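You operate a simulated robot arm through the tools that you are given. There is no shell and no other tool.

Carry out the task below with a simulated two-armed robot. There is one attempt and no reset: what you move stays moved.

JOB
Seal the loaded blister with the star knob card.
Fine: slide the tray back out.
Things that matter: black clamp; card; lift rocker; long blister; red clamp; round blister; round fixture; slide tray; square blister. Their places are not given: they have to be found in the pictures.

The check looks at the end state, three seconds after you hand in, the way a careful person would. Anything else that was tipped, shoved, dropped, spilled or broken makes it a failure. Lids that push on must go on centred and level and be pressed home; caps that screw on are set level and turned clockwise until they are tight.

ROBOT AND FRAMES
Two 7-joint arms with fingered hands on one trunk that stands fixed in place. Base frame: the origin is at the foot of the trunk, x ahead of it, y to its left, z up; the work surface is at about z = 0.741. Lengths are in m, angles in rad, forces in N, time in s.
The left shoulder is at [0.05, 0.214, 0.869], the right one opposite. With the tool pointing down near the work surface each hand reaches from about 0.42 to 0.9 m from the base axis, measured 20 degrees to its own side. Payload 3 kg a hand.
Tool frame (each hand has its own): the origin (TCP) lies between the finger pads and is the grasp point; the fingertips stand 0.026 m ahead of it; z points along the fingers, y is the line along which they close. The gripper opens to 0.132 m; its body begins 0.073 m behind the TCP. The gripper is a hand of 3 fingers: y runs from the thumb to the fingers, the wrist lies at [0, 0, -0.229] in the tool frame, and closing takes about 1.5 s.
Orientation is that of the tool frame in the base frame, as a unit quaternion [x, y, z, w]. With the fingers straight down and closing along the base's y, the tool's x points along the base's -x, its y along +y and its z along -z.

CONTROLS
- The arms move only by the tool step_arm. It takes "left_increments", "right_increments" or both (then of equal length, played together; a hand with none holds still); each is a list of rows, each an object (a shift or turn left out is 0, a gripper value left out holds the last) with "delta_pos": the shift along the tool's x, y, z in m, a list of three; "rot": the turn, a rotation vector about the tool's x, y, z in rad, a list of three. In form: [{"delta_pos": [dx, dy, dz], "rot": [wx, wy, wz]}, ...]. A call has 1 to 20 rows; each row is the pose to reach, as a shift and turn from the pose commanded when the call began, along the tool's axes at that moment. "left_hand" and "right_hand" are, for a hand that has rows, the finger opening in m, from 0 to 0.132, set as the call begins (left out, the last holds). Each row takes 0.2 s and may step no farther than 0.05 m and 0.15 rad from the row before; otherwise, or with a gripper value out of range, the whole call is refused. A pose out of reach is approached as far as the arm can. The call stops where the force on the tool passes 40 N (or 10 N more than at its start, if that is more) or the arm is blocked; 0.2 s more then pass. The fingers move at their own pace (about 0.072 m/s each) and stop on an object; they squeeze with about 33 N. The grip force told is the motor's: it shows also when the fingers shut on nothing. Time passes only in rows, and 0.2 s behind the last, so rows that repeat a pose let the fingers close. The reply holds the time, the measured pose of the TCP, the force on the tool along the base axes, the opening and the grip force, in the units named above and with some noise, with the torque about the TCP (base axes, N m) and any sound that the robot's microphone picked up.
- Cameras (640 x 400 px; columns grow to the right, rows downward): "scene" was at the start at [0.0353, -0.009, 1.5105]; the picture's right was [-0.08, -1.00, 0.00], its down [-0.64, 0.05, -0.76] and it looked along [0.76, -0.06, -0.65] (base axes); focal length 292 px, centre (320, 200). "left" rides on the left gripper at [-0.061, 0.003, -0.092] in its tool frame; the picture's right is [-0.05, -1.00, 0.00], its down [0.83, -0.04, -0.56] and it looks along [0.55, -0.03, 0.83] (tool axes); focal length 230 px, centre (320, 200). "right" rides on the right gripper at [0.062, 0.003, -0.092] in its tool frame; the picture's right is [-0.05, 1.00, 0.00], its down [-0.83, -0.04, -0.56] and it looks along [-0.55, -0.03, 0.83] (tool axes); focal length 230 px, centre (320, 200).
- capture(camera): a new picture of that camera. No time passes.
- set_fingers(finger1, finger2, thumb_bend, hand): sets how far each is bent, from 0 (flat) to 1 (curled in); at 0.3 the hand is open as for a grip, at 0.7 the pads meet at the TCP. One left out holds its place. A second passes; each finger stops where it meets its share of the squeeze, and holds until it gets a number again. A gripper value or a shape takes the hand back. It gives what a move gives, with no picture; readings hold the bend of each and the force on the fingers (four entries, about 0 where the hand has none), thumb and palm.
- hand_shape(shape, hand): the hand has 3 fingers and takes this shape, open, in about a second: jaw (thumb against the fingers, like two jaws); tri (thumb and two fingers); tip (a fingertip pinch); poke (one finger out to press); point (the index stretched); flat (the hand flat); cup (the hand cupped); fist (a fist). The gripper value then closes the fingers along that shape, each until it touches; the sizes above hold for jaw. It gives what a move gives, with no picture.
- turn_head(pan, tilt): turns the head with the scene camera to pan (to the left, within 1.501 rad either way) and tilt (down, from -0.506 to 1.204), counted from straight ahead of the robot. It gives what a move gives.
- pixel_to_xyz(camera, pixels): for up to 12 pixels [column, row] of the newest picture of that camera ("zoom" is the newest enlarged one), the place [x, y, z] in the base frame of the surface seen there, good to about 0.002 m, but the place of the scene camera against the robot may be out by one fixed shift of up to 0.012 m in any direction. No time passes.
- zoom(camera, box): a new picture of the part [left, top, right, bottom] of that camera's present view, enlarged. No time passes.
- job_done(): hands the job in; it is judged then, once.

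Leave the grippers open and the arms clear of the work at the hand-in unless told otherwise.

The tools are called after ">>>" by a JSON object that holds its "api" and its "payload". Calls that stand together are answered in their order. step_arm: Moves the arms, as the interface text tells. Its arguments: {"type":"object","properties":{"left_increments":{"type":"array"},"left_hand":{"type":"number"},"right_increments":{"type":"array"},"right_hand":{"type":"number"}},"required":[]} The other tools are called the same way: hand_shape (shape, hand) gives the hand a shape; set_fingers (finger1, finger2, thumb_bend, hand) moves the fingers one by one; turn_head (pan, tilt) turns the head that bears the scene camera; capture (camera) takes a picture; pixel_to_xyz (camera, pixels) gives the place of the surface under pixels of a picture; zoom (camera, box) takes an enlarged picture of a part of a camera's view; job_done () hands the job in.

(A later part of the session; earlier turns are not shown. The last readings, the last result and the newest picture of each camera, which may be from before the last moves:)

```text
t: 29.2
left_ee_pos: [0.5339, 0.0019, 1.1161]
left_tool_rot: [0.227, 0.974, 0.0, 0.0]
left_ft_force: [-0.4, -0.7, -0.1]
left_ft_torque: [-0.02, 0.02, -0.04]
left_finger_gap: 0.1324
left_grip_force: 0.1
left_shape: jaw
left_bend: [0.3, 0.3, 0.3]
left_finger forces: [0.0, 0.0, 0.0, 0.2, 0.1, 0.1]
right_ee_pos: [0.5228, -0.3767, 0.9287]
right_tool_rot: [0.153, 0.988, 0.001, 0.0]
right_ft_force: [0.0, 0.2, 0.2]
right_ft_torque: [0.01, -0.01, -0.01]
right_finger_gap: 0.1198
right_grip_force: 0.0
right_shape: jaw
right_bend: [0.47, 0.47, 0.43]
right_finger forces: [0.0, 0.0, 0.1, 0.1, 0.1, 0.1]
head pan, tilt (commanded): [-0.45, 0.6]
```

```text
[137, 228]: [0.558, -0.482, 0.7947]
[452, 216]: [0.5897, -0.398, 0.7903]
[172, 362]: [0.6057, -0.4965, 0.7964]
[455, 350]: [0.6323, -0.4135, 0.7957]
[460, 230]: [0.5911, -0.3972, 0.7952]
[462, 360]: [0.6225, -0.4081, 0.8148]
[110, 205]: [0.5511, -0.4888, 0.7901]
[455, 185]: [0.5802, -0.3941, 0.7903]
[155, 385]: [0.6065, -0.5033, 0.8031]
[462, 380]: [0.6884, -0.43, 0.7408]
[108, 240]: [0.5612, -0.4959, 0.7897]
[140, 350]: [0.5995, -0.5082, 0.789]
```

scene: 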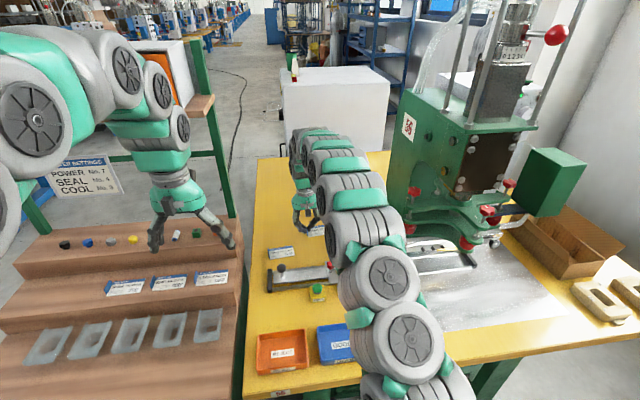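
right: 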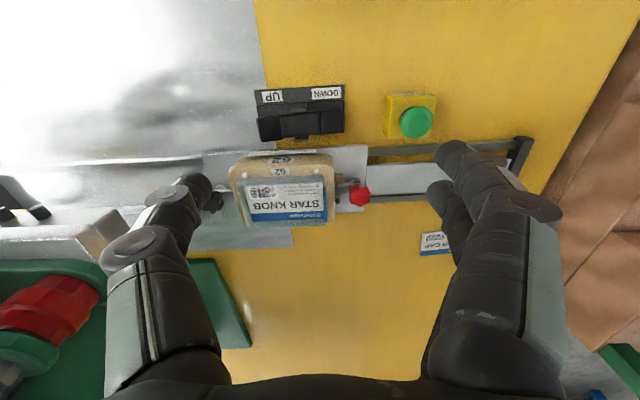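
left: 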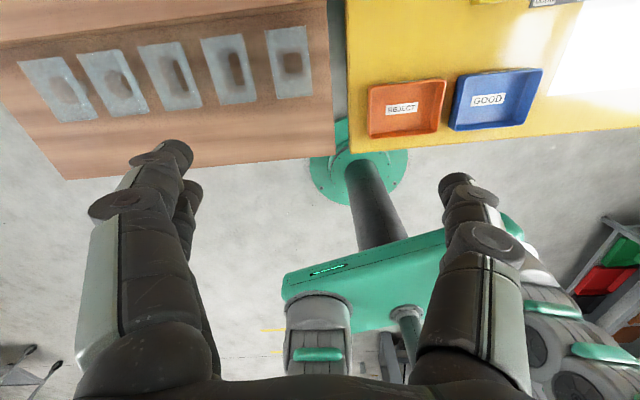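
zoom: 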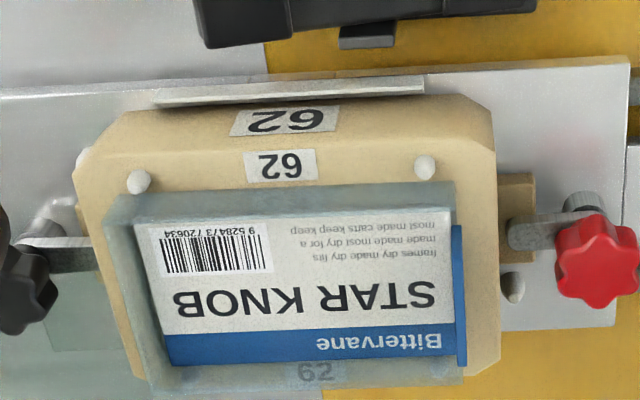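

The card is centred to within about 1–2 mm. Next is sliding the tray in. I'll measure the press head, the far end stop and the handle in fresh pictures.

>>> {"api": "capture", "payload": {"camera": "scene"}}

>>> {"api": "zoom", "payload": {"camera": "scene", "box": [380, 180, 540, 280]}}

>>> {"api": "zoom", "payload": {"camera": "right", "box": [0, 100, 260, 260]}}

>>> {"api": "zoom", "payload": {"camera": "scene", "box": [255, 245, 335, 295]}}

>>> {"api": "pixel_to_xyz", "payload": {"camera": "zoom", "pixels": [[212, 180], [212, 160], [210, 215], [208, 240], [130, 220], [140, 290], [240, 235]]}}

```text
taken
```

scene: 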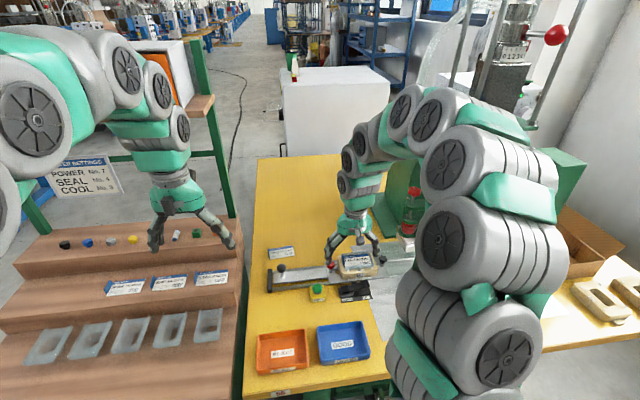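

```text
4.00 times, centred on (460, 230) of scene
```

zoom: 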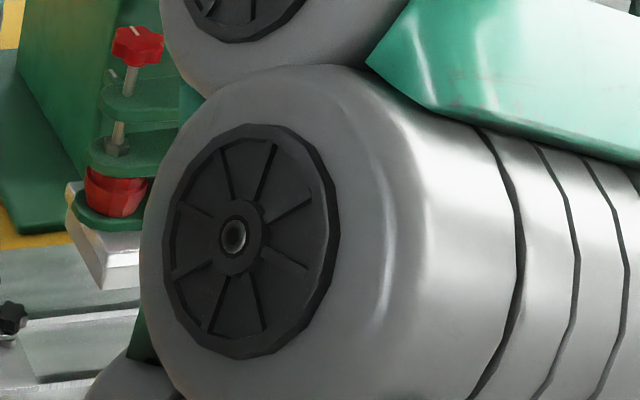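

```text
2.46 times, centred on (130, 180) of right
```

zoom: 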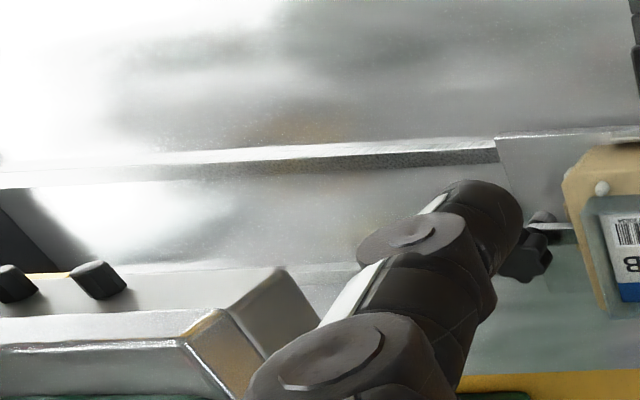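

```text
8.00 times, centred on (295, 270) of scene
```

zoom: 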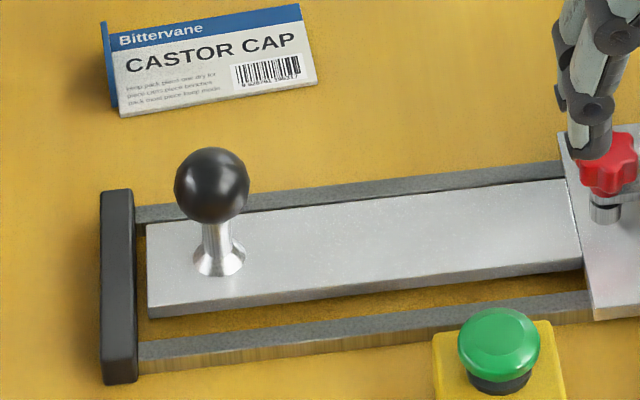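

```text
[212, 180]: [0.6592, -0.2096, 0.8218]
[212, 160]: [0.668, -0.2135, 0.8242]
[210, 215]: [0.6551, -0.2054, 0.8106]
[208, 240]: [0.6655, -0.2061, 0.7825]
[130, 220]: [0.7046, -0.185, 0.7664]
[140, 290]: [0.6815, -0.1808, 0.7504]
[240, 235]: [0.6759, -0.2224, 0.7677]
```

The handle is a black ball on a stem near (0.669, -0.212). I'll check the press plate's height with points on its near side from the right camera.

>>> {"api": "pixel_to_xyz", "payload": {"camera": "right", "pixels": [[94, 230], [105, 220], [115, 211], [122, 225], [112, 245], [60, 222], [60, 236], [30, 225], [40, 213], [20, 240], [8, 214], [20, 190]]}}

>>> {"api": "zoom", "payload": {"camera": "right", "box": [0, 170, 160, 270]}}

```text
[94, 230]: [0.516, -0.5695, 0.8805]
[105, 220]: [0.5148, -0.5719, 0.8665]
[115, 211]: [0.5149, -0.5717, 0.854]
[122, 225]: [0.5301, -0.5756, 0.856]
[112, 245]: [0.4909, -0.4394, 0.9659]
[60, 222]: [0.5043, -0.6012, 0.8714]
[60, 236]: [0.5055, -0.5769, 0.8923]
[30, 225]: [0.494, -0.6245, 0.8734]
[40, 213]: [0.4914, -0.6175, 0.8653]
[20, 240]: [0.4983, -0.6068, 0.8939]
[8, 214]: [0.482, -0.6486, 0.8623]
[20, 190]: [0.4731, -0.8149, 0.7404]
```

```text
4.00 times, centred on (80, 220) of right
```

zoom: 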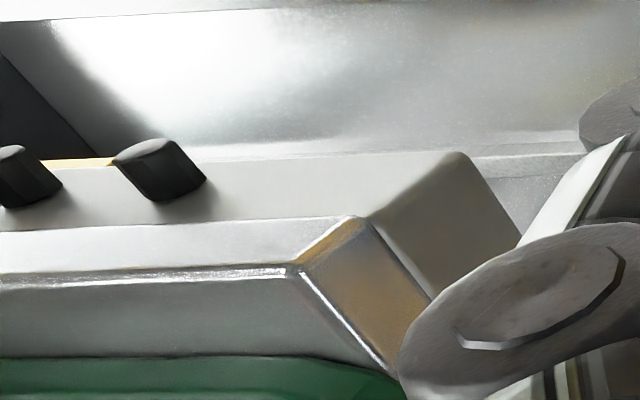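

The plate's underside is near z 0.85, so the card (0.796, tab 0.815) will pass below it. Before sending the right hand to the handle, I'll move the left hand about 0.2 m to the left at its present height to give room.

>>> {"api": "step_arm", "payload": {"left_increments": [{"delta_pos": [0.033, 0.028, 0]}, {"delta_pos": [0.066, 0.056, 0]}, {"delta_pos": [0.099, 0.084, 0]}, {"delta_pos": [0.131, 0.112, 0]}, {"delta_pos": [0.163, 0.1427, 0]}, {"delta_pos": [0.163, 0.1427, 0]}]}}

>>> {"api": "capture", "payload": {"camera": "scene"}}

```text
t: 30.6
left_ee_pos: [0.4504, 0.203, 1.1179]
left_tool_rot: [0.227, 0.974, -0.001, 0.0]
left_ft_force: [0.9, -0.2, 0.1]
left_ft_torque: [-0.01, 0.02, 0.03]
left_finger_gap: 0.1318
left_grip_force: 0.0
left_shape: jaw
left_bend: [0.3, 0.3, 0.3]
left_finger forces: [0.1, 0.0, 0.0, 0.0, 0.0, 0.0]
right_ee_pos: [0.5235, -0.3776, 0.9281]
right_tool_rot: [0.154, 0.988, -0.001, 0.0]
right_ft_force: [-0.1, -0.6, 0.7]
right_ft_torque: [-0.01, 0.01, -0.02]
right_finger_gap: 0.1198
right_grip_force: 0.0
right_shape: jaw
right_bend: [0.47, 0.47, 0.43]
right_finger forces: [0.0, 0.0, 0.1, 0.0, 0.0, 0.0]
head pan, tilt (commanded): [-0.45, 0.6]
```

```text
taken
```

scene: 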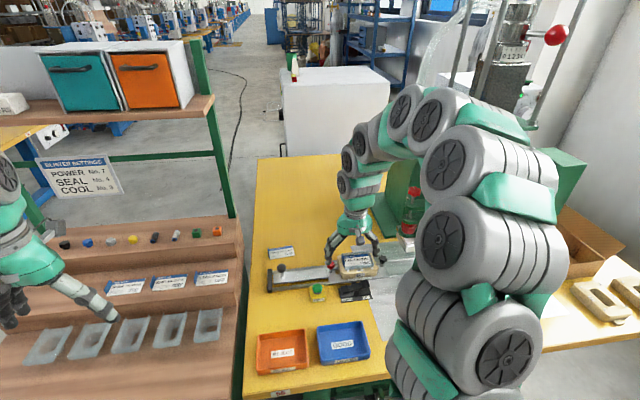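

The left hand is clear. Now I'll move the right hand about 0.2 m along the tray axis toward the handle, at the same height, to look at it.

>>> {"api": "step_arm", "payload": {"right_increments": [{"delta_pos": [0.003, 0.045, 0]}, {"delta_pos": [0.006, 0.09, 0]}, {"delta_pos": [0.009, 0.135, 0]}, {"delta_pos": [0.0117, 0.175, 0]}, {"delta_pos": [0.0117, 0.1978, 0]}, {"delta_pos": [0.0117, 0.1978, 0]}]}}

>>> {"api": "capture", "payload": {"camera": "right"}}

>>> {"api": "zoom", "payload": {"camera": "scene", "box": [30, 150, 130, 205]}}

>>> {"api": "zoom", "payload": {"camera": "right", "box": [220, 120, 420, 245]}}

```text
t: 32.0
left_ee_pos: [0.4504, 0.2027, 1.1176]
left_tool_rot: [0.227, 0.974, -0.001, 0.0]
left_ft_force: [1.0, 0.8, -0.7]
left_ft_torque: [0.0, 0.0, 0.0]
left_finger_gap: 0.132
left_grip_force: 0.1
left_shape: jaw
left_bend: [0.3, 0.3, 0.3]
left_finger forces: [0.0, 0.1, 0.1, 0.0, 0.0, 0.0]
right_ee_pos: [0.5715, -0.1845, 0.9277]
right_tool_rot: [0.154, 0.988, 0.0, 0.0]
right_ft_force: [0.7, -0.3, 0.4]
right_ft_torque: [0.0, 0.01, 0.01]
right_finger_gap: 0.1199
right_grip_force: 0.1
right_shape: jaw
right_bend: [0.47, 0.47, 0.43]
right_finger forces: [0.0, 0.0, 0.0, 0.0, 0.1, 0.0]
head pan, tilt (commanded): [-0.45, 0.6]
```

```text
taken
```

right: 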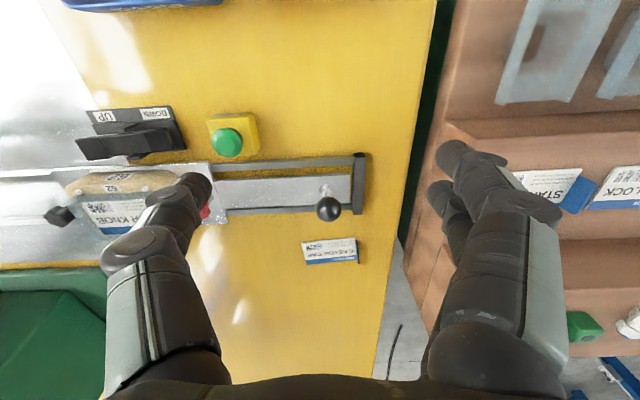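

```text
6.40 times, centred on (80, 178) of scene
```

zoom: 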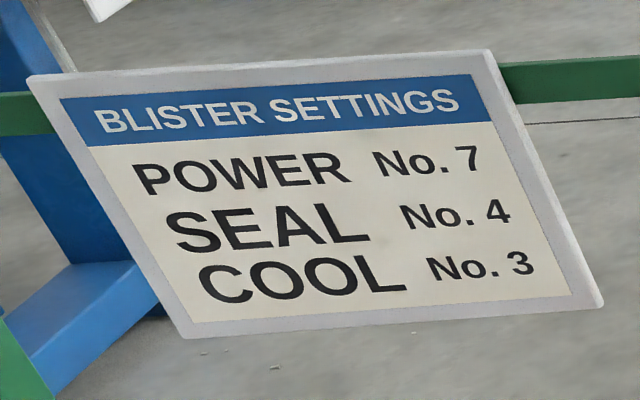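

```text
3.20 times, centred on (320, 182) of right
```

zoom: 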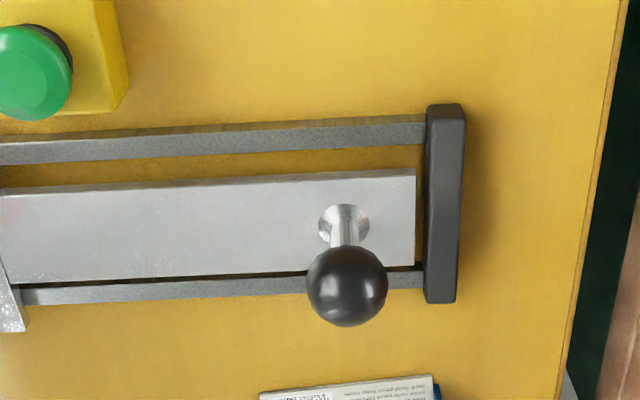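

The sign reads BLISTER SETTINGS: POWER No.7, SEAL No.4, COOL No.3. The handle ball is at right-camera (329,208). I'll measure ball, stem base and the rails.

>>> {"api": "pixel_to_xyz", "payload": {"camera": "zoom", "pixels": [[346, 285], [310, 285], [382, 285], [346, 255], [346, 320], [343, 225], [346, 212], [415, 175], [416, 265], [445, 115], [442, 285], [10, 190]]}}

>>> {"api": "pixel_to_xyz", "payload": {"camera": "right", "pixels": [[228, 142], [228, 132], [235, 155], [106, 140], [156, 140], [130, 128], [225, 175], [345, 175]]}}

```text
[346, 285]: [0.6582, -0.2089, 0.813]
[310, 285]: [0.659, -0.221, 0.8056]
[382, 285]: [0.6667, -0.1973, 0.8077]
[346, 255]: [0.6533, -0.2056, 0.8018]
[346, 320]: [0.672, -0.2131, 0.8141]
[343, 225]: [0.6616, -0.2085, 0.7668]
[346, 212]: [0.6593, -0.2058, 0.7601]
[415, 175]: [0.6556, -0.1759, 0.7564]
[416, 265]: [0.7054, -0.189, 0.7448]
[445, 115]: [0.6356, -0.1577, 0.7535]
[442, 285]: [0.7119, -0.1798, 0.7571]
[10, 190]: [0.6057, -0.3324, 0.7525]
```

```text
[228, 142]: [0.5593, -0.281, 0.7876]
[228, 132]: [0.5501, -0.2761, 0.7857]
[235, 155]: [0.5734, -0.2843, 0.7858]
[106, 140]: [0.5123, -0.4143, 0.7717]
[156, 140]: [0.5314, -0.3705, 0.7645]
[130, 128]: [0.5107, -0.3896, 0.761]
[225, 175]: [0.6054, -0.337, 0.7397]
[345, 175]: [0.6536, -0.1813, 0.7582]
```

The ball is at about (0.665, -0.2095, 0.803), radius ≈13 mm, and the rails run at 17.6°, matching the hand's 17.7°. I'll move above the ball and descend to z 0.86 first with a 0.06 m gap.

>>> {"api": "step_arm", "payload": {"right_increments": [{"delta_pos": [-0.033, 0.0015, 0]}, {"delta_pos": [-0.066, 0.003, 0]}, {"delta_pos": [-0.0967, 0.0046, 0]}, {"delta_pos": [-0.0967, 0.0046, 0.035]}, {"delta_pos": [-0.0967, 0.0046, 0.065]}, {"delta_pos": [-0.0967, 0.0046, 0.065]}], "right_hand": 0.06}}

>>> {"api": "capture", "payload": {"camera": "right"}}

>>> {"api": "pixel_to_xyz", "payload": {"camera": "right", "pixels": [[320, 175], [320, 165], [320, 160], [320, 155], [305, 160], [335, 160]]}}

```text
t: 33.4
left_ee_pos: [0.4498, 0.2026, 1.1178]
left_tool_rot: [0.226, 0.974, 0.0, 0.0]
left_ft_force: [0.0, -0.1, -0.5]
left_ft_torque: [0.02, 0.01, -0.01]
left_finger_gap: 0.1319
left_grip_force: 0.1
left_shape: jaw
left_bend: [0.3, 0.3, 0.3]
left_finger forces: [0.0, 0.0, 0.1, 0.0, 0.0, 0.0]
right_ee_pos: [0.6652, -0.21, 0.8636]
right_tool_rot: [0.155, 0.988, 0.0, -0.001]
right_ft_force: [1.0, -0.3, -0.1]
right_ft_torque: [0.03, -0.03, 0.01]
right_finger_gap: 0.0608
right_grip_force: 0.0
right_shape: jaw
right_bend: [0.73, 0.73, 0.7]
right_finger forces: [0.0, 0.0, 0.0, 0.0, 0.1, 0.0]
head pan, tilt (commanded): [-0.45, 0.6]
```

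```text
taken
```

right: 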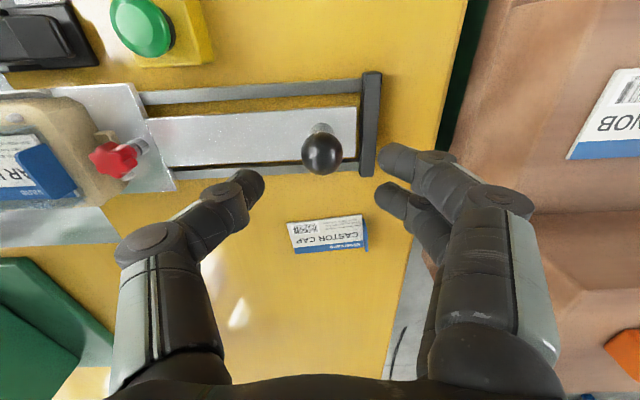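

```text
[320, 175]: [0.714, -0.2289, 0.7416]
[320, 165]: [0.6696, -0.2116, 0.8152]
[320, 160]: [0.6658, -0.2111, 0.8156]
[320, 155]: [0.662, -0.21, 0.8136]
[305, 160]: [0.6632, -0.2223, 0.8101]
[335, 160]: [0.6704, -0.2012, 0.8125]
```

The ball's top is at (0.666, -0.211, 0.816), right under the TCP. I'll descend 0.061 m around the ball, then close on it.

>>> {"api": "step_arm", "payload": {"right_increments": [{"delta_pos": [0, 0, 0.02]}, {"delta_pos": [0, 0, 0.04]}, {"delta_pos": [0, 0, 0.055]}, {"delta_pos": [0, 0, 0.061]}, {"delta_pos": [0, 0, 0.061]}]}}

>>> {"api": "step_arm", "payload": {"right_increments": [{"delta_pos": [0, 0, 0]}, {"delta_pos": [0, 0, 0]}, {"delta_pos": [0, 0, 0]}, {"delta_pos": [0, 0, 0]}, {"delta_pos": [0, 0, 0]}], "right_hand": 0.0}}

>>> {"api": "capture", "payload": {"camera": "right"}}

```text
t: 34.6
left_ee_pos: [0.4495, 0.2013, 1.1171]
left_tool_rot: [0.228, 0.974, -0.001, 0.0]
left_ft_force: [0.2, 0.2, -0.3]
left_ft_torque: [0.02, -0.03, 0.02]
left_finger_gap: 0.1318
left_grip_force: 0.0
left_shape: jaw
left_bend: [0.3, 0.3, 0.3]
left_finger forces: [0.0, 0.0, 0.1, 0.1, 0.0, 0.0]
right_ee_pos: [0.6656, -0.2105, 0.8037]
right_tool_rot: [0.154, 0.988, -0.001, 0.0]
right_ft_force: [0.0, 0.7, 0.0]
right_ft_torque: [0.01, 0.02, 0.0]
right_finger_gap: 0.0606
right_grip_force: 0.2
right_shape: jaw
right_bend: [0.73, 0.73, 0.7]
right_finger forces: [0.1, 0.0, 0.0, 0.0, 0.0, 0.0]
head pan, tilt (commanded): [-0.45, 0.6]
```

```text
t: 35.8
left_ee_pos: [0.4498, 0.2023, 1.1178]
left_tool_rot: [0.227, 0.974, 0.001, 0.001]
left_ft_force: [-0.3, 1.0, -1.0]
left_ft_torque: [-0.01, 0.01, -0.02]
left_finger_gap: 0.1319
left_grip_force: 0.2
left_shape: jaw
left_bend: [0.3, 0.3, 0.3]
left_finger forces: [0.0, 0.1, 0.0, 0.1, 0.0, 0.0]
right_ee_pos: [0.6653, -0.2095, 0.8032]
right_tool_rot: [0.154, 0.988, 0.0, -0.001]
right_ft_force: [-1.4, -1.8, -23.8]
right_ft_torque: [0.04, 0.02, 0.0]
right_finger_gap: 0.0077
right_grip_force: 33.0
right_shape: jaw
right_bend: [0.7, 0.71, 0.72]
right_finger forces: [14.6, 15.3, 0.0, 0.0, 31.7, 0.0]
head pan, tilt (commanded): [-0.45, 0.6]
```

```text
taken
```

right: 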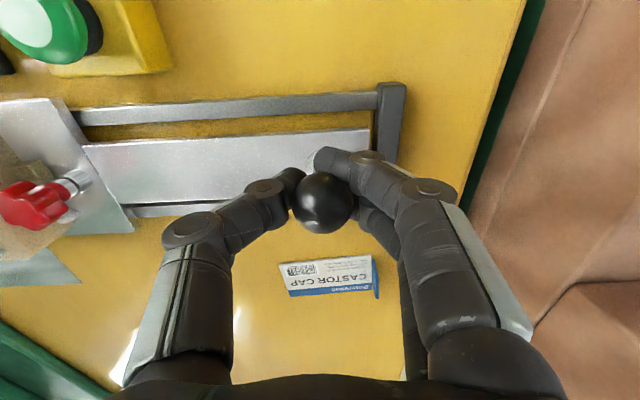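

The fingers closed round the stem below the ball, pulling down on the hand with 24 N (i.e. lifting at the handle). I'll lower the hand 4 mm to take off that load.

>>> {"api": "step_arm", "payload": {"right_increments": [{"delta_pos": [0, 0, 0.002]}, {"delta_pos": [0, 0, 0.004]}, {"delta_pos": [0, 0, 0.004]}]}}

```text
t: 36.6
left_ee_pos: [0.4505, 0.2023, 1.1174]
left_tool_rot: [0.227, 0.974, 0.0, 0.0]
left_ft_force: [0.0, 0.0, 0.1]
left_ft_torque: [-0.03, 0.01, -0.02]
left_finger_gap: 0.1317
left_grip_force: 0.0
left_shape: jaw
left_bend: [0.3, 0.3, 0.3]
left_finger forces: [0.0, 0.0, 0.0, 0.0, 0.0, 0.1]
right_ee_pos: [0.6651, -0.2088, 0.7986]
right_tool_rot: [0.154, 0.988, 0.0, -0.001]
right_ft_force: [-9.2, -6.7, -1.7]
right_ft_torque: [-0.07, 0.02, -0.03]
right_finger_gap: 0.0075
right_grip_force: 32.9
right_shape: jaw
right_bend: [0.71, 0.71, 0.74]
right_finger forces: [12.6, 12.2, 0.1, 0.1, 28.5, 0.1]
head pan, tilt (commanded): [-0.45, 0.6]
```

The vertical load is gone. Now I'll push the tray in along the axis (tool −y), first 0.06 m in gentle steps, and read the forces.

>>> {"api": "step_arm", "payload": {"right_increments": [{"delta_pos": [0, -0.005, 0]}, {"delta_pos": [0, -0.012, 0]}, {"delta_pos": [0, -0.02, 0]}, {"delta_pos": [0, -0.03, 0]}, {"delta_pos": [0, -0.04, 0]}, {"delta_pos": [0, -0.05, 0]}, {"delta_pos": [0, -0.06, 0]}]}}

>>> {"api": "capture", "payload": {"camera": "scene"}}

>>> {"api": "zoom", "payload": {"camera": "scene", "box": [250, 210, 450, 310]}}

```text
t: 38.2
left_ee_pos: [0.4488, 0.2031, 1.1177]
left_tool_rot: [0.226, 0.974, 0.0, 0.0]
left_ft_force: [-0.3, 0.2, 0.5]
left_ft_torque: [0.01, 0.01, 0.0]
left_finger_gap: 0.1319
left_grip_force: 0.0
left_shape: jaw
left_bend: [0.3, 0.3, 0.3]
left_finger forces: [0.1, 0.1, 0.1, 0.0, 0.0, 0.0]
right_ee_pos: [0.6477, -0.2677, 0.7989]
right_tool_rot: [0.153, 0.988, -0.001, -0.001]
right_ft_force: [-2.3, 0.8, -5.1]
right_ft_torque: [0.05, -0.1, 0.03]
right_finger_gap: 0.0069
right_grip_force: 33.4
right_shape: jaw
right_bend: [0.71, 0.71, 0.74]
right_finger forces: [14.8, 16.7, 0.1, 0.0, 25.8, 0.0]
head pan, tilt (commanded): [-0.45, 0.6]
```

```text
taken
```

scene: 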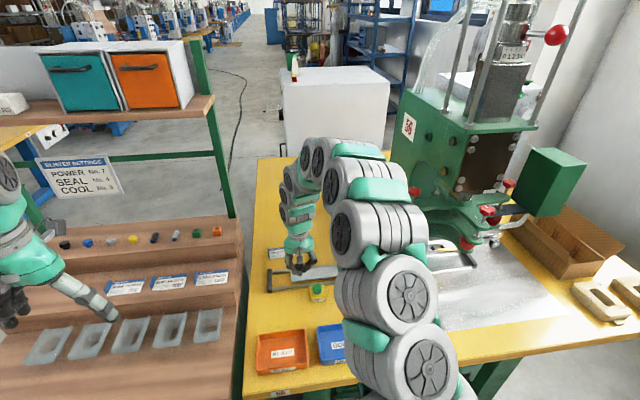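

```text
3.20 times, centred on (350, 260) of scene
```

zoom: 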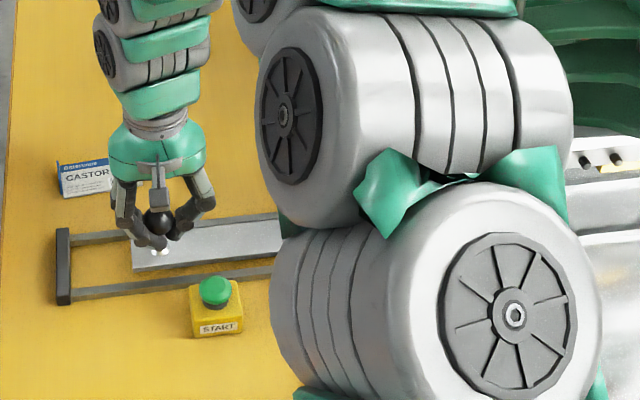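

The tray slides freely. I'll measure the far end stop and the press plate's pins from the scene view to judge the travel.

>>> {"api": "zoom", "payload": {"camera": "scene", "box": [410, 190, 530, 280]}}

>>> {"api": "pixel_to_xyz", "payload": {"camera": "zoom", "pixels": [[345, 380], [300, 310], [100, 270], [150, 260], [220, 290], [280, 290], [310, 280], [40, 250], [460, 290], [520, 220], [240, 150], [430, 120]]}}

```text
4.44 times, centred on (470, 235) of scene
```

zoom: 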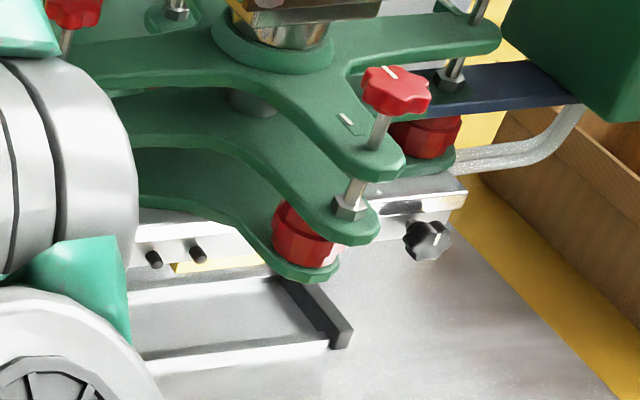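

```text
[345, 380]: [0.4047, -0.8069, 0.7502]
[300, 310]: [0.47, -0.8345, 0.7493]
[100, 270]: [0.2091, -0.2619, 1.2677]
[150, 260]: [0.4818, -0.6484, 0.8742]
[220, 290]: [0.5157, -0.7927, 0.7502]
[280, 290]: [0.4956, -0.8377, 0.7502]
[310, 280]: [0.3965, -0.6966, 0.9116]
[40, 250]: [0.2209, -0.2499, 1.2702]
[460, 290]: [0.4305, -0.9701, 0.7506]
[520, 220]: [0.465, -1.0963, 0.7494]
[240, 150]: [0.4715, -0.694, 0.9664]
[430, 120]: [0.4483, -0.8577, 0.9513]
```

The end stop is about u = −0.655, giving a total travel of roughly 0.29–0.305 m, which would put the fixture under the middle of the head. I'll push on another 0.12 m and check clearance.

>>> {"api": "step_arm", "payload": {"right_increments": [{"delta_pos": [0, -0.008, 0]}, {"delta_pos": [0, -0.018, 0]}, {"delta_pos": [0, -0.03, 0]}, {"delta_pos": [0, -0.045, 0]}, {"delta_pos": [0, -0.06, 0]}, {"delta_pos": [0, -0.075, 0]}, {"delta_pos": [0, -0.09, 0]}, {"delta_pos": [0, -0.105, 0]}, {"delta_pos": [0, -0.115, 0]}, {"delta_pos": [0, -0.12, 0]}]}}

>>> {"api": "capture", "payload": {"camera": "right"}}

>>> {"api": "capture", "payload": {"camera": "scene"}}

>>> {"api": "zoom", "payload": {"camera": "scene", "box": [290, 160, 450, 280]}}

```text
t: 40.4
left_ee_pos: [0.4497, 0.2016, 1.1161]
left_tool_rot: [0.227, 0.974, -0.001, 0.001]
left_ft_force: [0.9, 0.2, -0.2]
left_ft_torque: [-0.03, -0.03, 0.01]
left_finger_gap: 0.1321
left_grip_force: 0.2
left_shape: jaw
left_bend: [0.3, 0.3, 0.3]
left_finger forces: [0.0, 0.0, 0.0, 0.0, 0.1, 0.0]
right_ee_pos: [0.611, -0.3809, 0.7977]
right_tool_rot: [0.152, 0.988, 0.0, 0.0]
right_ft_force: [9.6, -1.8, -8.1]
right_ft_torque: [0.03, -0.26, -0.05]
right_finger_gap: 0.0069
right_grip_force: 32.9
right_shape: jaw
right_bend: [0.71, 0.71, 0.74]
right_finger forces: [12.4, 23.1, 0.0, 0.0, 26.3, 0.0]
head pan, tilt (commanded): [-0.45, 0.6]
```

```text
taken
```

right: 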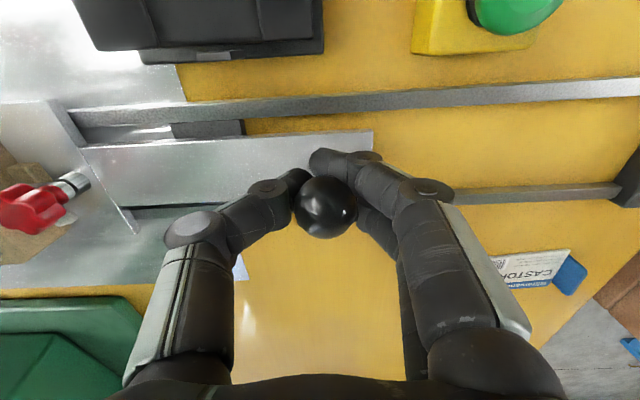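

```text
taken
```

scene: 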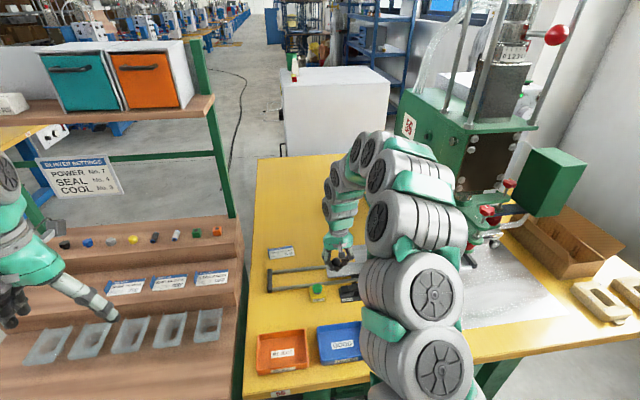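

```text
3.33 times, centred on (370, 220) of scene
```

zoom: 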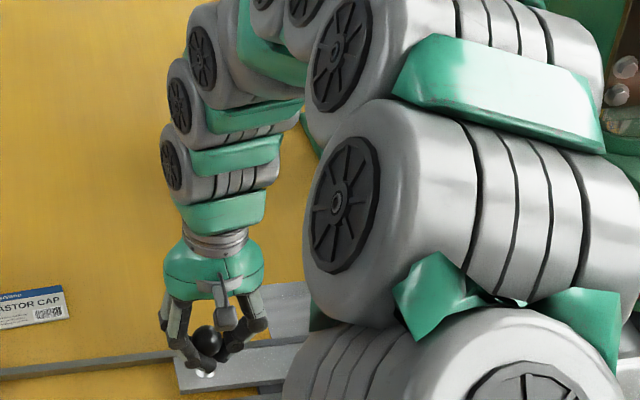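

The tray has moved 0.18 m with small side force. I'll check where the arm's links are relative to the press before going further.

>>> {"api": "pixel_to_xyz", "payload": {"camera": "scene", "pixels": [[340, 240], [345, 210], [352, 180], [365, 150], [390, 165], [430, 170], [455, 215], [465, 260], [440, 190], [412, 150], [487, 210], [508, 190]]}}

>>> {"api": "zoom", "payload": {"camera": "scene", "box": [400, 100, 560, 280]}}

```text
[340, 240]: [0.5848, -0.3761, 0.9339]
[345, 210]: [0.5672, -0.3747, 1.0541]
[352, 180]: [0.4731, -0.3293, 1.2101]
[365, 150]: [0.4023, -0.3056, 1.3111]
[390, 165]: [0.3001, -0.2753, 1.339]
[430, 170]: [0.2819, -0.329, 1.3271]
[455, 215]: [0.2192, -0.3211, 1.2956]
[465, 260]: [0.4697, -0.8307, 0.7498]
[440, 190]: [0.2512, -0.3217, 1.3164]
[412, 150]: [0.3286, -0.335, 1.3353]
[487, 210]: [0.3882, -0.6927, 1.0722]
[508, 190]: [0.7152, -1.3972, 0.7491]
```

```text
2.22 times, centred on (480, 190) of scene
```

zoom: 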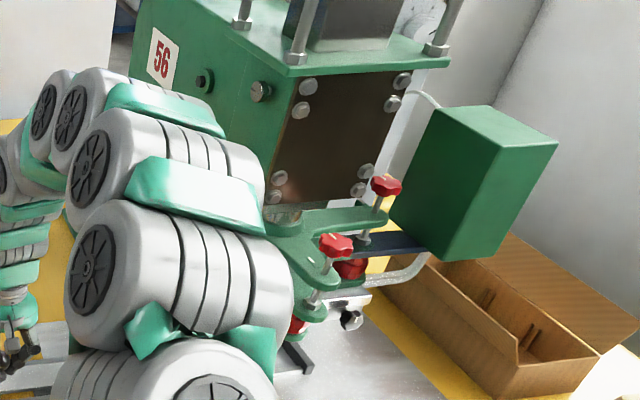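

The forearm rises backward, well behind the press. I'll measure the press body's nearest corner and the spider's left red knob and bumper against the hand's next position.

>>> {"api": "pixel_to_xyz", "payload": {"camera": "scene", "pixels": [[408, 125], [455, 145], [470, 130], [466, 145], [415, 140], [425, 118], [470, 200], [480, 190], [460, 192], [440, 140]]}}

```text
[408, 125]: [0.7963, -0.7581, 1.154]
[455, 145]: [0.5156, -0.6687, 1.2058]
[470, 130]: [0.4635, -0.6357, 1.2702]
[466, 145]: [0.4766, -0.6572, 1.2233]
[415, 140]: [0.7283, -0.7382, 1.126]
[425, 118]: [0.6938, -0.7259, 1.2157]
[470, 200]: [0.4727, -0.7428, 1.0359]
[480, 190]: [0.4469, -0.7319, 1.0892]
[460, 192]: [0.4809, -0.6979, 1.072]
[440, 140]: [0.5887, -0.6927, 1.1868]
```

The press body's left face is at u ≈ −0.48, but the spider's left tip reaches about u −0.37, which the palm would approach. I'll lean the palm back toward +u by 0.2 rad while pushing on 0.06 m, with a 1.5 mm side correction.

>>> {"api": "step_arm", "payload": {"right_increments": [{"delta_pos": [-0.0015, -0.005, 0], "rot": [0.03, 0, 0]}, {"delta_pos": [-0.0015, -0.012, 0], "rot": [0.07, 0, 0]}, {"delta_pos": [-0.0015, -0.02, 0], "rot": [0.11, 0, 0]}, {"delta_pos": [-0.0015, -0.03, 0], "rot": [0.15, 0, 0]}, {"delta_pos": [-0.0015, -0.04, 0], "rot": [0.19, 0, 0]}, {"delta_pos": [-0.0015, -0.05, 0], "rot": [0.2, 0, 0]}, {"delta_pos": [-0.0015, -0.06, 0], "rot": [0.2, 0, 0]}]}}

>>> {"api": "capture", "payload": {"camera": "right"}}

>>> {"api": "capture", "payload": {"camera": "scene"}}

>>> {"api": "zoom", "payload": {"camera": "scene", "box": [310, 160, 450, 270]}}

```text
t: 42.0
left_ee_pos: [0.4503, 0.2029, 1.1172]
left_tool_rot: [0.227, 0.974, -0.001, 0.0]
left_ft_force: [-0.8, 0.6, 0.9]
left_ft_torque: [-0.01, -0.01, -0.02]
left_finger_gap: 0.1319
left_grip_force: 0.1
left_shape: jaw
left_bend: [0.3, 0.3, 0.3]
left_finger forces: [0.0, 0.0, 0.0, 0.0, 0.0, 0.1]
right_ee_pos: [0.5936, -0.4392, 0.7992]
right_tool_rot: [0.153, 0.983, -0.099, -0.016]
right_ft_force: [7.3, -1.7, -9.7]
right_ft_torque: [0.6, -0.81, -0.06]
right_finger_gap: 0.0065
right_grip_force: 33.2
right_shape: jaw
right_bend: [0.71, 0.72, 0.73]
right_finger forces: [13.6, 32.6, 0.0, 0.0, 36.8, 0.0]
head pan, tilt (commanded): [-0.45, 0.6]
```

```text
taken
```

right: 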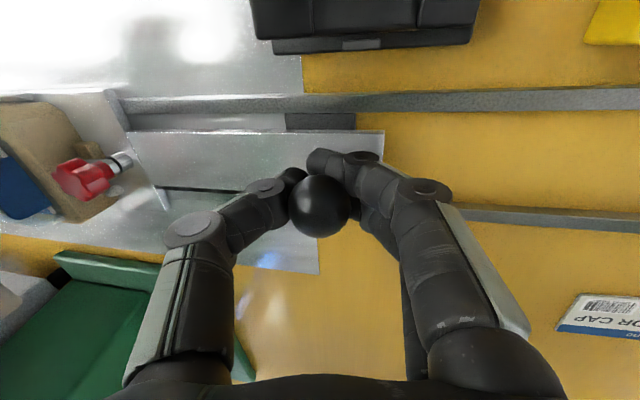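

```text
taken
```

scene: 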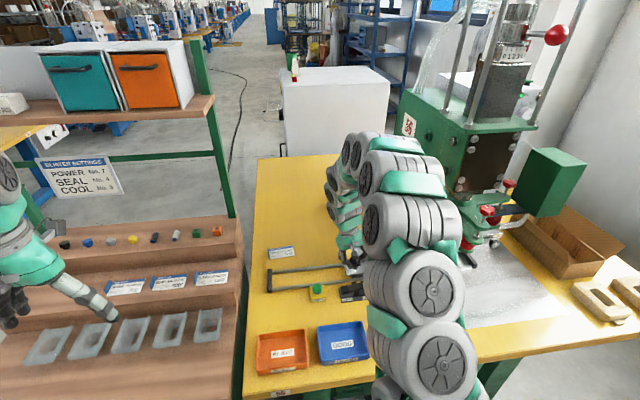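

```text
3.64 times, centred on (380, 215) of scene
```

zoom: 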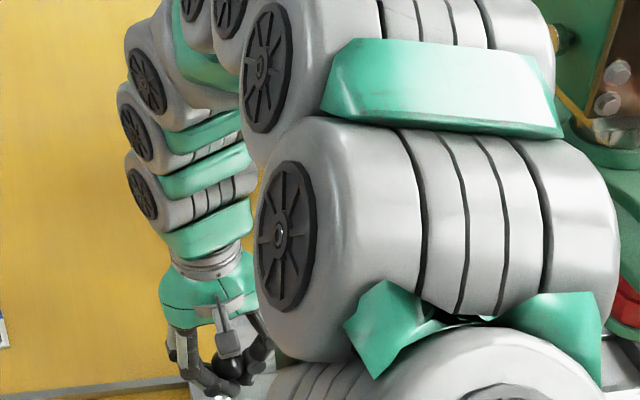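

The lean worked, and the tray is at about 0.24 m of travel. I'll continue gently along the axis, up to 0.065 m more, and let the end stop show in the force.

>>> {"api": "step_arm", "payload": {"right_increments": [{"delta_pos": [-0.001, -0.0098, 0.002]}, {"delta_pos": [-0.001, -0.0196, 0.004]}, {"delta_pos": [-0.001, -0.0274, 0.0056]}, {"delta_pos": [-0.001, -0.0333, 0.0068]}, {"delta_pos": [-0.001, -0.0382, 0.0077]}, {"delta_pos": [-0.001, -0.0421, 0.0085]}, {"delta_pos": [-0.001, -0.0461, 0.0093]}, {"delta_pos": [-0.001, -0.05, 0.0101]}, {"delta_pos": [-0.001, -0.0539, 0.0109]}, {"delta_pos": [-0.001, -0.0588, 0.0119]}, {"delta_pos": [-0.001, -0.0637, 0.0129]}]}}

>>> {"api": "capture", "payload": {"camera": "right"}}

>>> {"api": "capture", "payload": {"camera": "scene"}}

```text
t: 44.4
left_ee_pos: [0.4495, 0.2024, 1.1165]
left_tool_rot: [0.227, 0.974, 0.001, 0.0]
left_ft_force: [0.1, 0.2, -0.2]
left_ft_torque: [0.01, 0.0, 0.01]
left_finger_gap: 0.1319
left_grip_force: 0.1
left_shape: jaw
left_bend: [0.3, 0.3, 0.3]
left_finger forces: [0.1, 0.0, 0.1, 0.1, 0.1, 0.0]
right_ee_pos: [0.5758, -0.4981, 0.7979]
right_tool_rot: [0.152, 0.983, -0.099, -0.015]
right_ft_force: [-2.5, 18.5, -11.0]
right_ft_torque: [0.65, -0.74, -0.1]
right_finger_gap: 0.0052
right_grip_force: 33.0
right_shape: jaw
right_bend: [0.71, 0.71, 0.73]
right_finger forces: [20.2, 31.8, 0.0, 0.1, 29.9, 0.1]
head pan, tilt (commanded): [-0.45, 0.6]
```

```text
taken
```

right: 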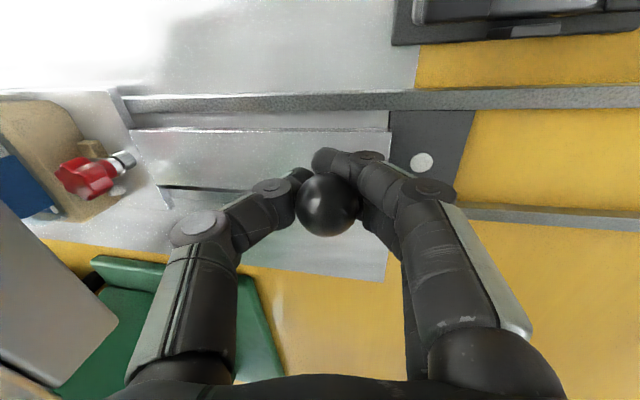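

```text
taken
```

scene: 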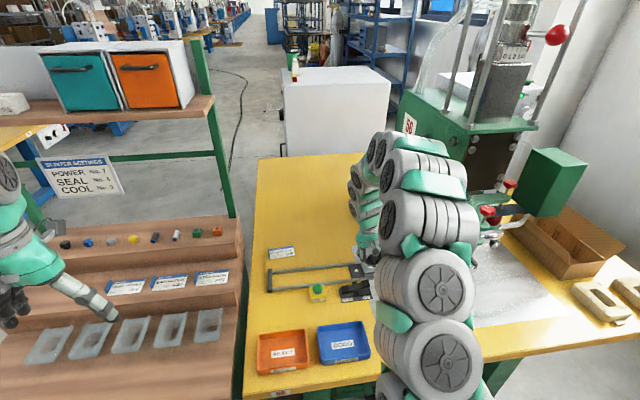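

The force along the axis has risen to 18.5 N at a total travel of ~0.305 m, so the tray seems at its stop. I'll press 4 mm more to confirm.

>>> {"api": "step_arm", "payload": {"right_increments": [{"delta_pos": [0, -0.002, 0.0004]}, {"delta_pos": [0, -0.0039, 0.0008]}, {"delta_pos": [0, -0.0039, 0.0008]}]}}

```text
t: 45.2
left_ee_pos: [0.4507, 0.203, 1.1169]
left_tool_rot: [0.225, 0.974, 0.0, 0.0]
left_ft_force: [0.2, 0.1, -0.3]
left_ft_torque: [-0.03, 0.02, -0.01]
left_finger_gap: 0.1317
left_grip_force: 0.0
left_shape: jaw
left_bend: [0.3, 0.3, 0.3]
left_finger forces: [0.1, 0.0, 0.0, 0.0, 0.0, 0.0]
right_ee_pos: [0.5738, -0.5033, 0.7992]
right_tool_rot: [0.152, 0.983, -0.098, -0.016]
right_ft_force: [10.5, 24.5, -19.8]
right_ft_torque: [0.48, -0.89, -0.2]
right_finger_gap: 0.0045
right_grip_force: 33.2
right_shape: jaw
right_bend: [0.71, 0.71, 0.73]
right_finger forces: [21.8, 37.5, 0.0, 0.1, 24.5, 0.0]
head pan, tilt (commanded): [-0.45, 0.6]
```

The force holds near 25 N while the fingers start slipping on the stem, so the tray is against its stop. I'll open the hand to 0.05 m and withdraw along the fingers.

>>> {"api": "step_arm", "payload": {"right_increments": [{"delta_pos": [0, 0.003, 0]}, {"delta_pos": [0, 0.003, 0]}, {"delta_pos": [0, 0.003, 0]}, {"delta_pos": [0, 0.003, 0]}], "right_hand": 0.055}}

>>> {"api": "step_arm", "payload": {"right_increments": [{"delta_pos": [0, 0, -0.02]}, {"delta_pos": [0, 0, -0.045]}, {"delta_pos": [0, 0, -0.075]}, {"delta_pos": [0, 0.02, -0.11]}, {"delta_pos": [0, 0.05, -0.13]}, {"delta_pos": [0, 0.09, -0.13]}, {"delta_pos": [0, 0.12, -0.13]}]}}

>>> {"api": "capture", "payload": {"camera": "right"}}

>>> {"api": "capture", "payload": {"camera": "scene"}}

```text
t: 46.2
left_ee_pos: [0.4506, 0.2029, 1.1172]
left_tool_rot: [0.227, 0.974, -0.001, 0.0]
left_ft_force: [0.1, 0.8, -0.3]
left_ft_torque: [0.03, 0.0, -0.01]
left_finger_gap: 0.1322
left_grip_force: 0.0
left_shape: jaw
left_bend: [0.3, 0.3, 0.3]
left_finger forces: [0.1, 0.1, 0.1, 0.0, 0.1, 0.1]
right_ee_pos: [0.5751, -0.5017, 0.7983]
right_tool_rot: [0.153, 0.983, -0.099, -0.015]
right_ft_force: [0.1, -0.2, -0.2]
right_ft_torque: [0.02, 0.0, -0.02]
right_finger_gap: 0.0544
right_grip_force: 0.0
right_shape: jaw
right_bend: [0.73, 0.73, 0.7]
right_finger forces: [0.0, 0.0, 0.0, 0.0, 0.1, 0.0]
head pan, tilt (commanded): [-0.45, 0.6]
```

```text
t: 47.8
left_ee_pos: [0.4503, 0.2024, 1.1169]
left_tool_rot: [0.226, 0.974, 0.0, 0.0]
left_ft_force: [1.0, -0.5, -0.3]
left_ft_torque: [-0.02, 0.01, -0.03]
left_finger_gap: 0.1323
left_grip_force: 0.0
left_shape: jaw
left_bend: [0.3, 0.3, 0.3]
left_finger forces: [0.1, 0.0, 0.1, 0.0, 0.0, 0.0]
right_ee_pos: [0.6187, -0.3655, 0.9022]
right_tool_rot: [0.153, 0.983, -0.098, -0.015]
right_ft_force: [0.1, -0.1, -0.5]
right_ft_torque: [0.01, 0.0, 0.01]
right_finger_gap: 0.0547
right_grip_force: 0.1
right_shape: jaw
right_bend: [0.73, 0.73, 0.7]
right_finger forces: [0.0, 0.1, 0.1, 0.1, 0.1, 0.0]
head pan, tilt (commanded): [-0.45, 0.6]
```

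```text
taken
```

right: 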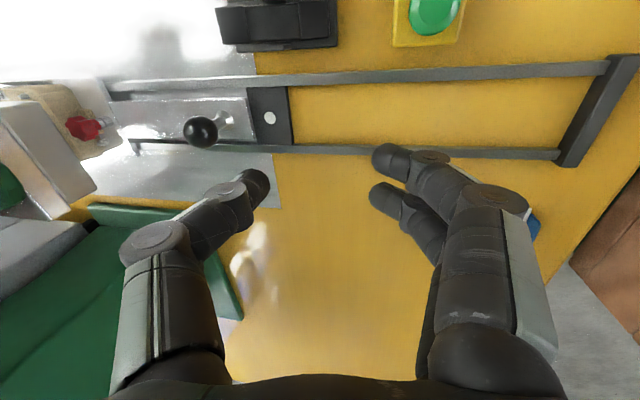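

```text
taken
```

scene: 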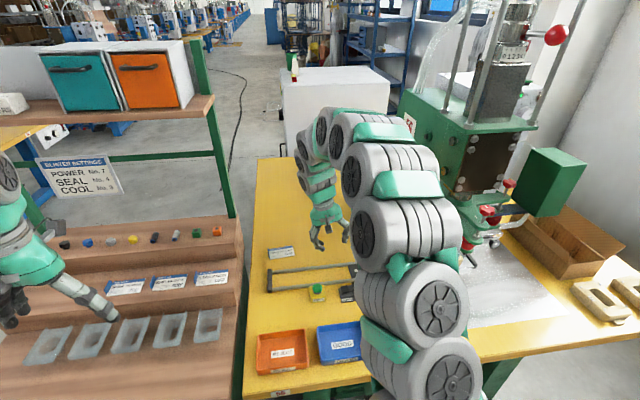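

The tray is in; the handle is at right-camera (200,130). I'll zoom in on the press from both cameras to see the fixture under the head.

>>> {"api": "zoom", "payload": {"camera": "right", "box": [0, 60, 300, 250]}}

>>> {"api": "zoom", "payload": {"camera": "scene", "box": [430, 170, 550, 280]}}

>>> {"api": "pixel_to_xyz", "payload": {"camera": "right", "pixels": [[200, 130], [270, 118], [435, 15], [82, 128], [150, 180], [60, 190], [250, 25], [310, 25]]}}

```text
2.11 times, centred on (150, 155) of right
```

zoom: 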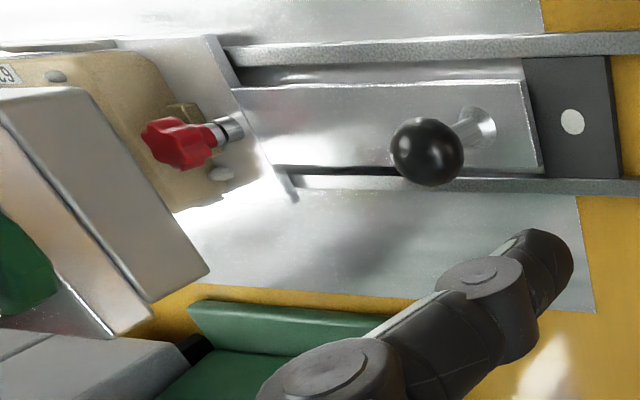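

```text
3.64 times, centred on (490, 225) of scene
```

zoom: 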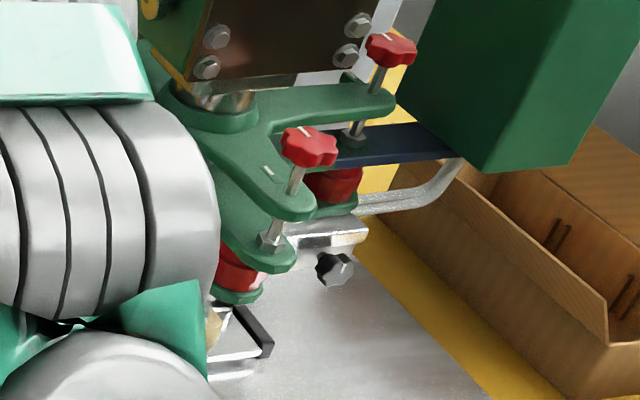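

```text
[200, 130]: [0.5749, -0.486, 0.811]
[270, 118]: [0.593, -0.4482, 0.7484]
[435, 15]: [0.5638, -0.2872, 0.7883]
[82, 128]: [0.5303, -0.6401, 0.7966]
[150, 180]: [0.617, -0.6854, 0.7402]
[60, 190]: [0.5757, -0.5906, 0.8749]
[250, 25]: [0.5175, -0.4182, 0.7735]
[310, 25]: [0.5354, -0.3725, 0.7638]
```

The travel is about 0.29 m, putting the fixture under the head. The dark crossbar with a white pin at (0.593,-0.448) sits right under the loading position, so the rocker appears to work an ejector lift there and should stay DOWN. Next I'll level the hand again and go to look at the START button.

>>> {"api": "step_arm", "payload": {"right_increments": [{"delta_pos": [0, 0, 0], "rot": [-0.1, 0, 0]}, {"delta_pos": [0, 0, 0], "rot": [-0.2, 0, 0]}, {"delta_pos": [0, 0, 0], "rot": [-0.2, 0, 0]}]}}

```text
t: 48.6
left_ee_pos: [0.4497, 0.2016, 1.118]
left_tool_rot: [0.226, 0.974, 0.0, 0.0]
left_ft_force: [0.3, 0.3, 0.3]
left_ft_torque: [0.0, 0.01, 0.03]
left_finger_gap: 0.1319
left_grip_force: 0.0
left_shape: jaw
left_bend: [0.3, 0.3, 0.3]
left_finger forces: [0.1, 0.0, 0.0, 0.0, 0.0, 0.0]
right_ee_pos: [0.6182, -0.3645, 0.9027]
right_tool_rot: [0.154, 0.988, 0.001, 0.0]
right_ft_force: [-0.2, -0.1, 0.3]
right_ft_torque: [0.03, -0.02, 0.0]
right_finger_gap: 0.0548
right_grip_force: 0.0
right_shape: jaw
right_bend: [0.73, 0.73, 0.7]
right_finger forces: [0.0, 0.0, 0.1, 0.0, 0.0, 0.0]
head pan, tilt (commanded): [-0.45, 0.6]
```

Now I'll move the right hand back toward the robot to about (0.48, -0.255) to see the START button.

>>> {"api": "step_arm", "payload": {"right_increments": [{"delta_pos": [0.041, 0.0156, -0.02]}, {"delta_pos": [0.082, 0.0312, -0.02]}, {"delta_pos": [0.123, 0.0468, -0.02]}, {"delta_pos": [0.1648, 0.0624, -0.02]}, {"delta_pos": [0.1648, 0.0624, -0.02]}]}}

>>> {"api": "capture", "payload": {"camera": "right"}}

>>> {"api": "zoom", "payload": {"camera": "right", "box": [240, 130, 400, 230]}}

>>> {"api": "capture", "payload": {"camera": "scene"}}

```text
t: 49.8
left_ee_pos: [0.449, 0.2016, 1.1174]
left_tool_rot: [0.227, 0.974, 0.0, 0.0]
left_ft_force: [0.3, 0.1, -0.1]
left_ft_torque: [0.0, -0.01, 0.01]
left_finger_gap: 0.1318
left_grip_force: 0.1
left_shape: jaw
left_bend: [0.3, 0.3, 0.3]
left_finger forces: [0.0, 0.1, 0.0, 0.0, 0.1, 0.0]
right_ee_pos: [0.4788, -0.2559, 0.9221]
right_tool_rot: [0.153, 0.988, -0.001, -0.001]
right_ft_force: [-0.7, 0.1, 0.8]
right_ft_torque: [0.0, -0.03, -0.01]
right_finger_gap: 0.0547
right_grip_force: 0.1
right_shape: jaw
right_bend: [0.73, 0.73, 0.7]
right_finger forces: [0.0, 0.1, 0.1, 0.1, 0.0, 0.0]
head pan, tilt (commanded): [-0.45, 0.6]
```

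```text
taken
```

right: 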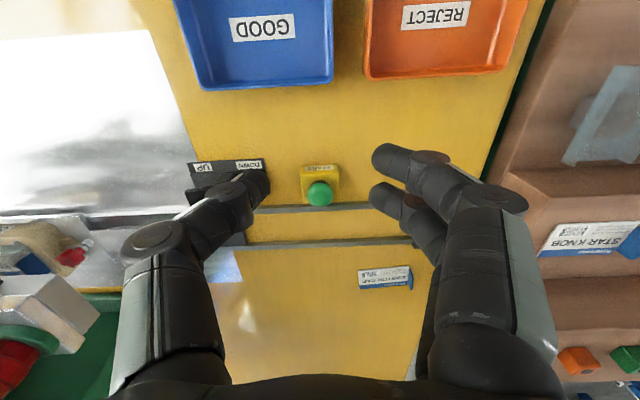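

```text
4.00 times, centred on (320, 180) of right
```

zoom: 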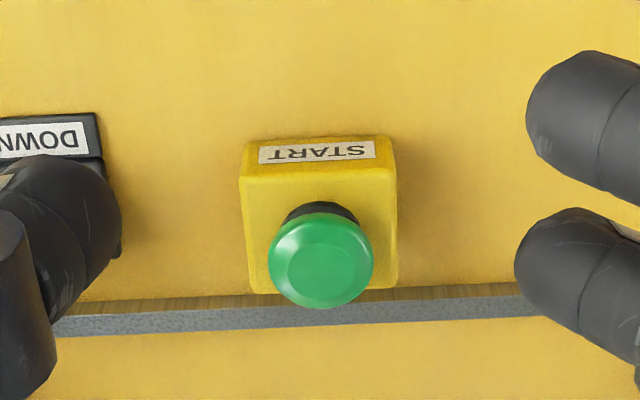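

```text
taken
```

scene: 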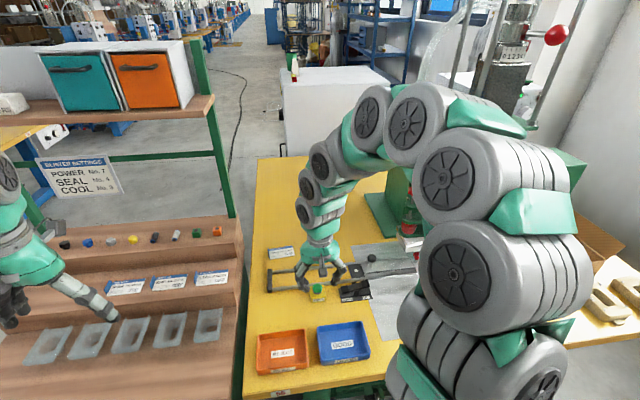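

>>> {"api": "zoom", "payload": {"camera": "right", "box": [240, 130, 400, 230]}}

>>> {"api": "pixel_to_xyz", "payload": {"camera": "zoom", "pixels": [[325, 275], [325, 240], [290, 265], [365, 265], [325, 300], [245, 180], [390, 145], [260, 285], [395, 280], [260, 230]]}}

```text
4.00 times, centred on (320, 180) of right
```

zoom: 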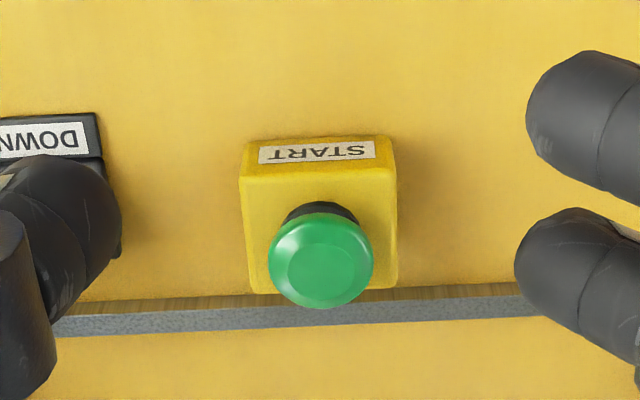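

```text
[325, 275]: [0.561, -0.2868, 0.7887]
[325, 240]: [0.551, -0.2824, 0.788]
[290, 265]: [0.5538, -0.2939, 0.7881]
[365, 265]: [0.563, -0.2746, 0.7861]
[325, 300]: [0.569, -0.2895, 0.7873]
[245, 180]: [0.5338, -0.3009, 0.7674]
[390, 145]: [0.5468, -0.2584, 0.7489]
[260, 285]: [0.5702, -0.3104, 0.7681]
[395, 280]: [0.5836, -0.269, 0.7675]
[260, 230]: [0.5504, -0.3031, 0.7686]
```

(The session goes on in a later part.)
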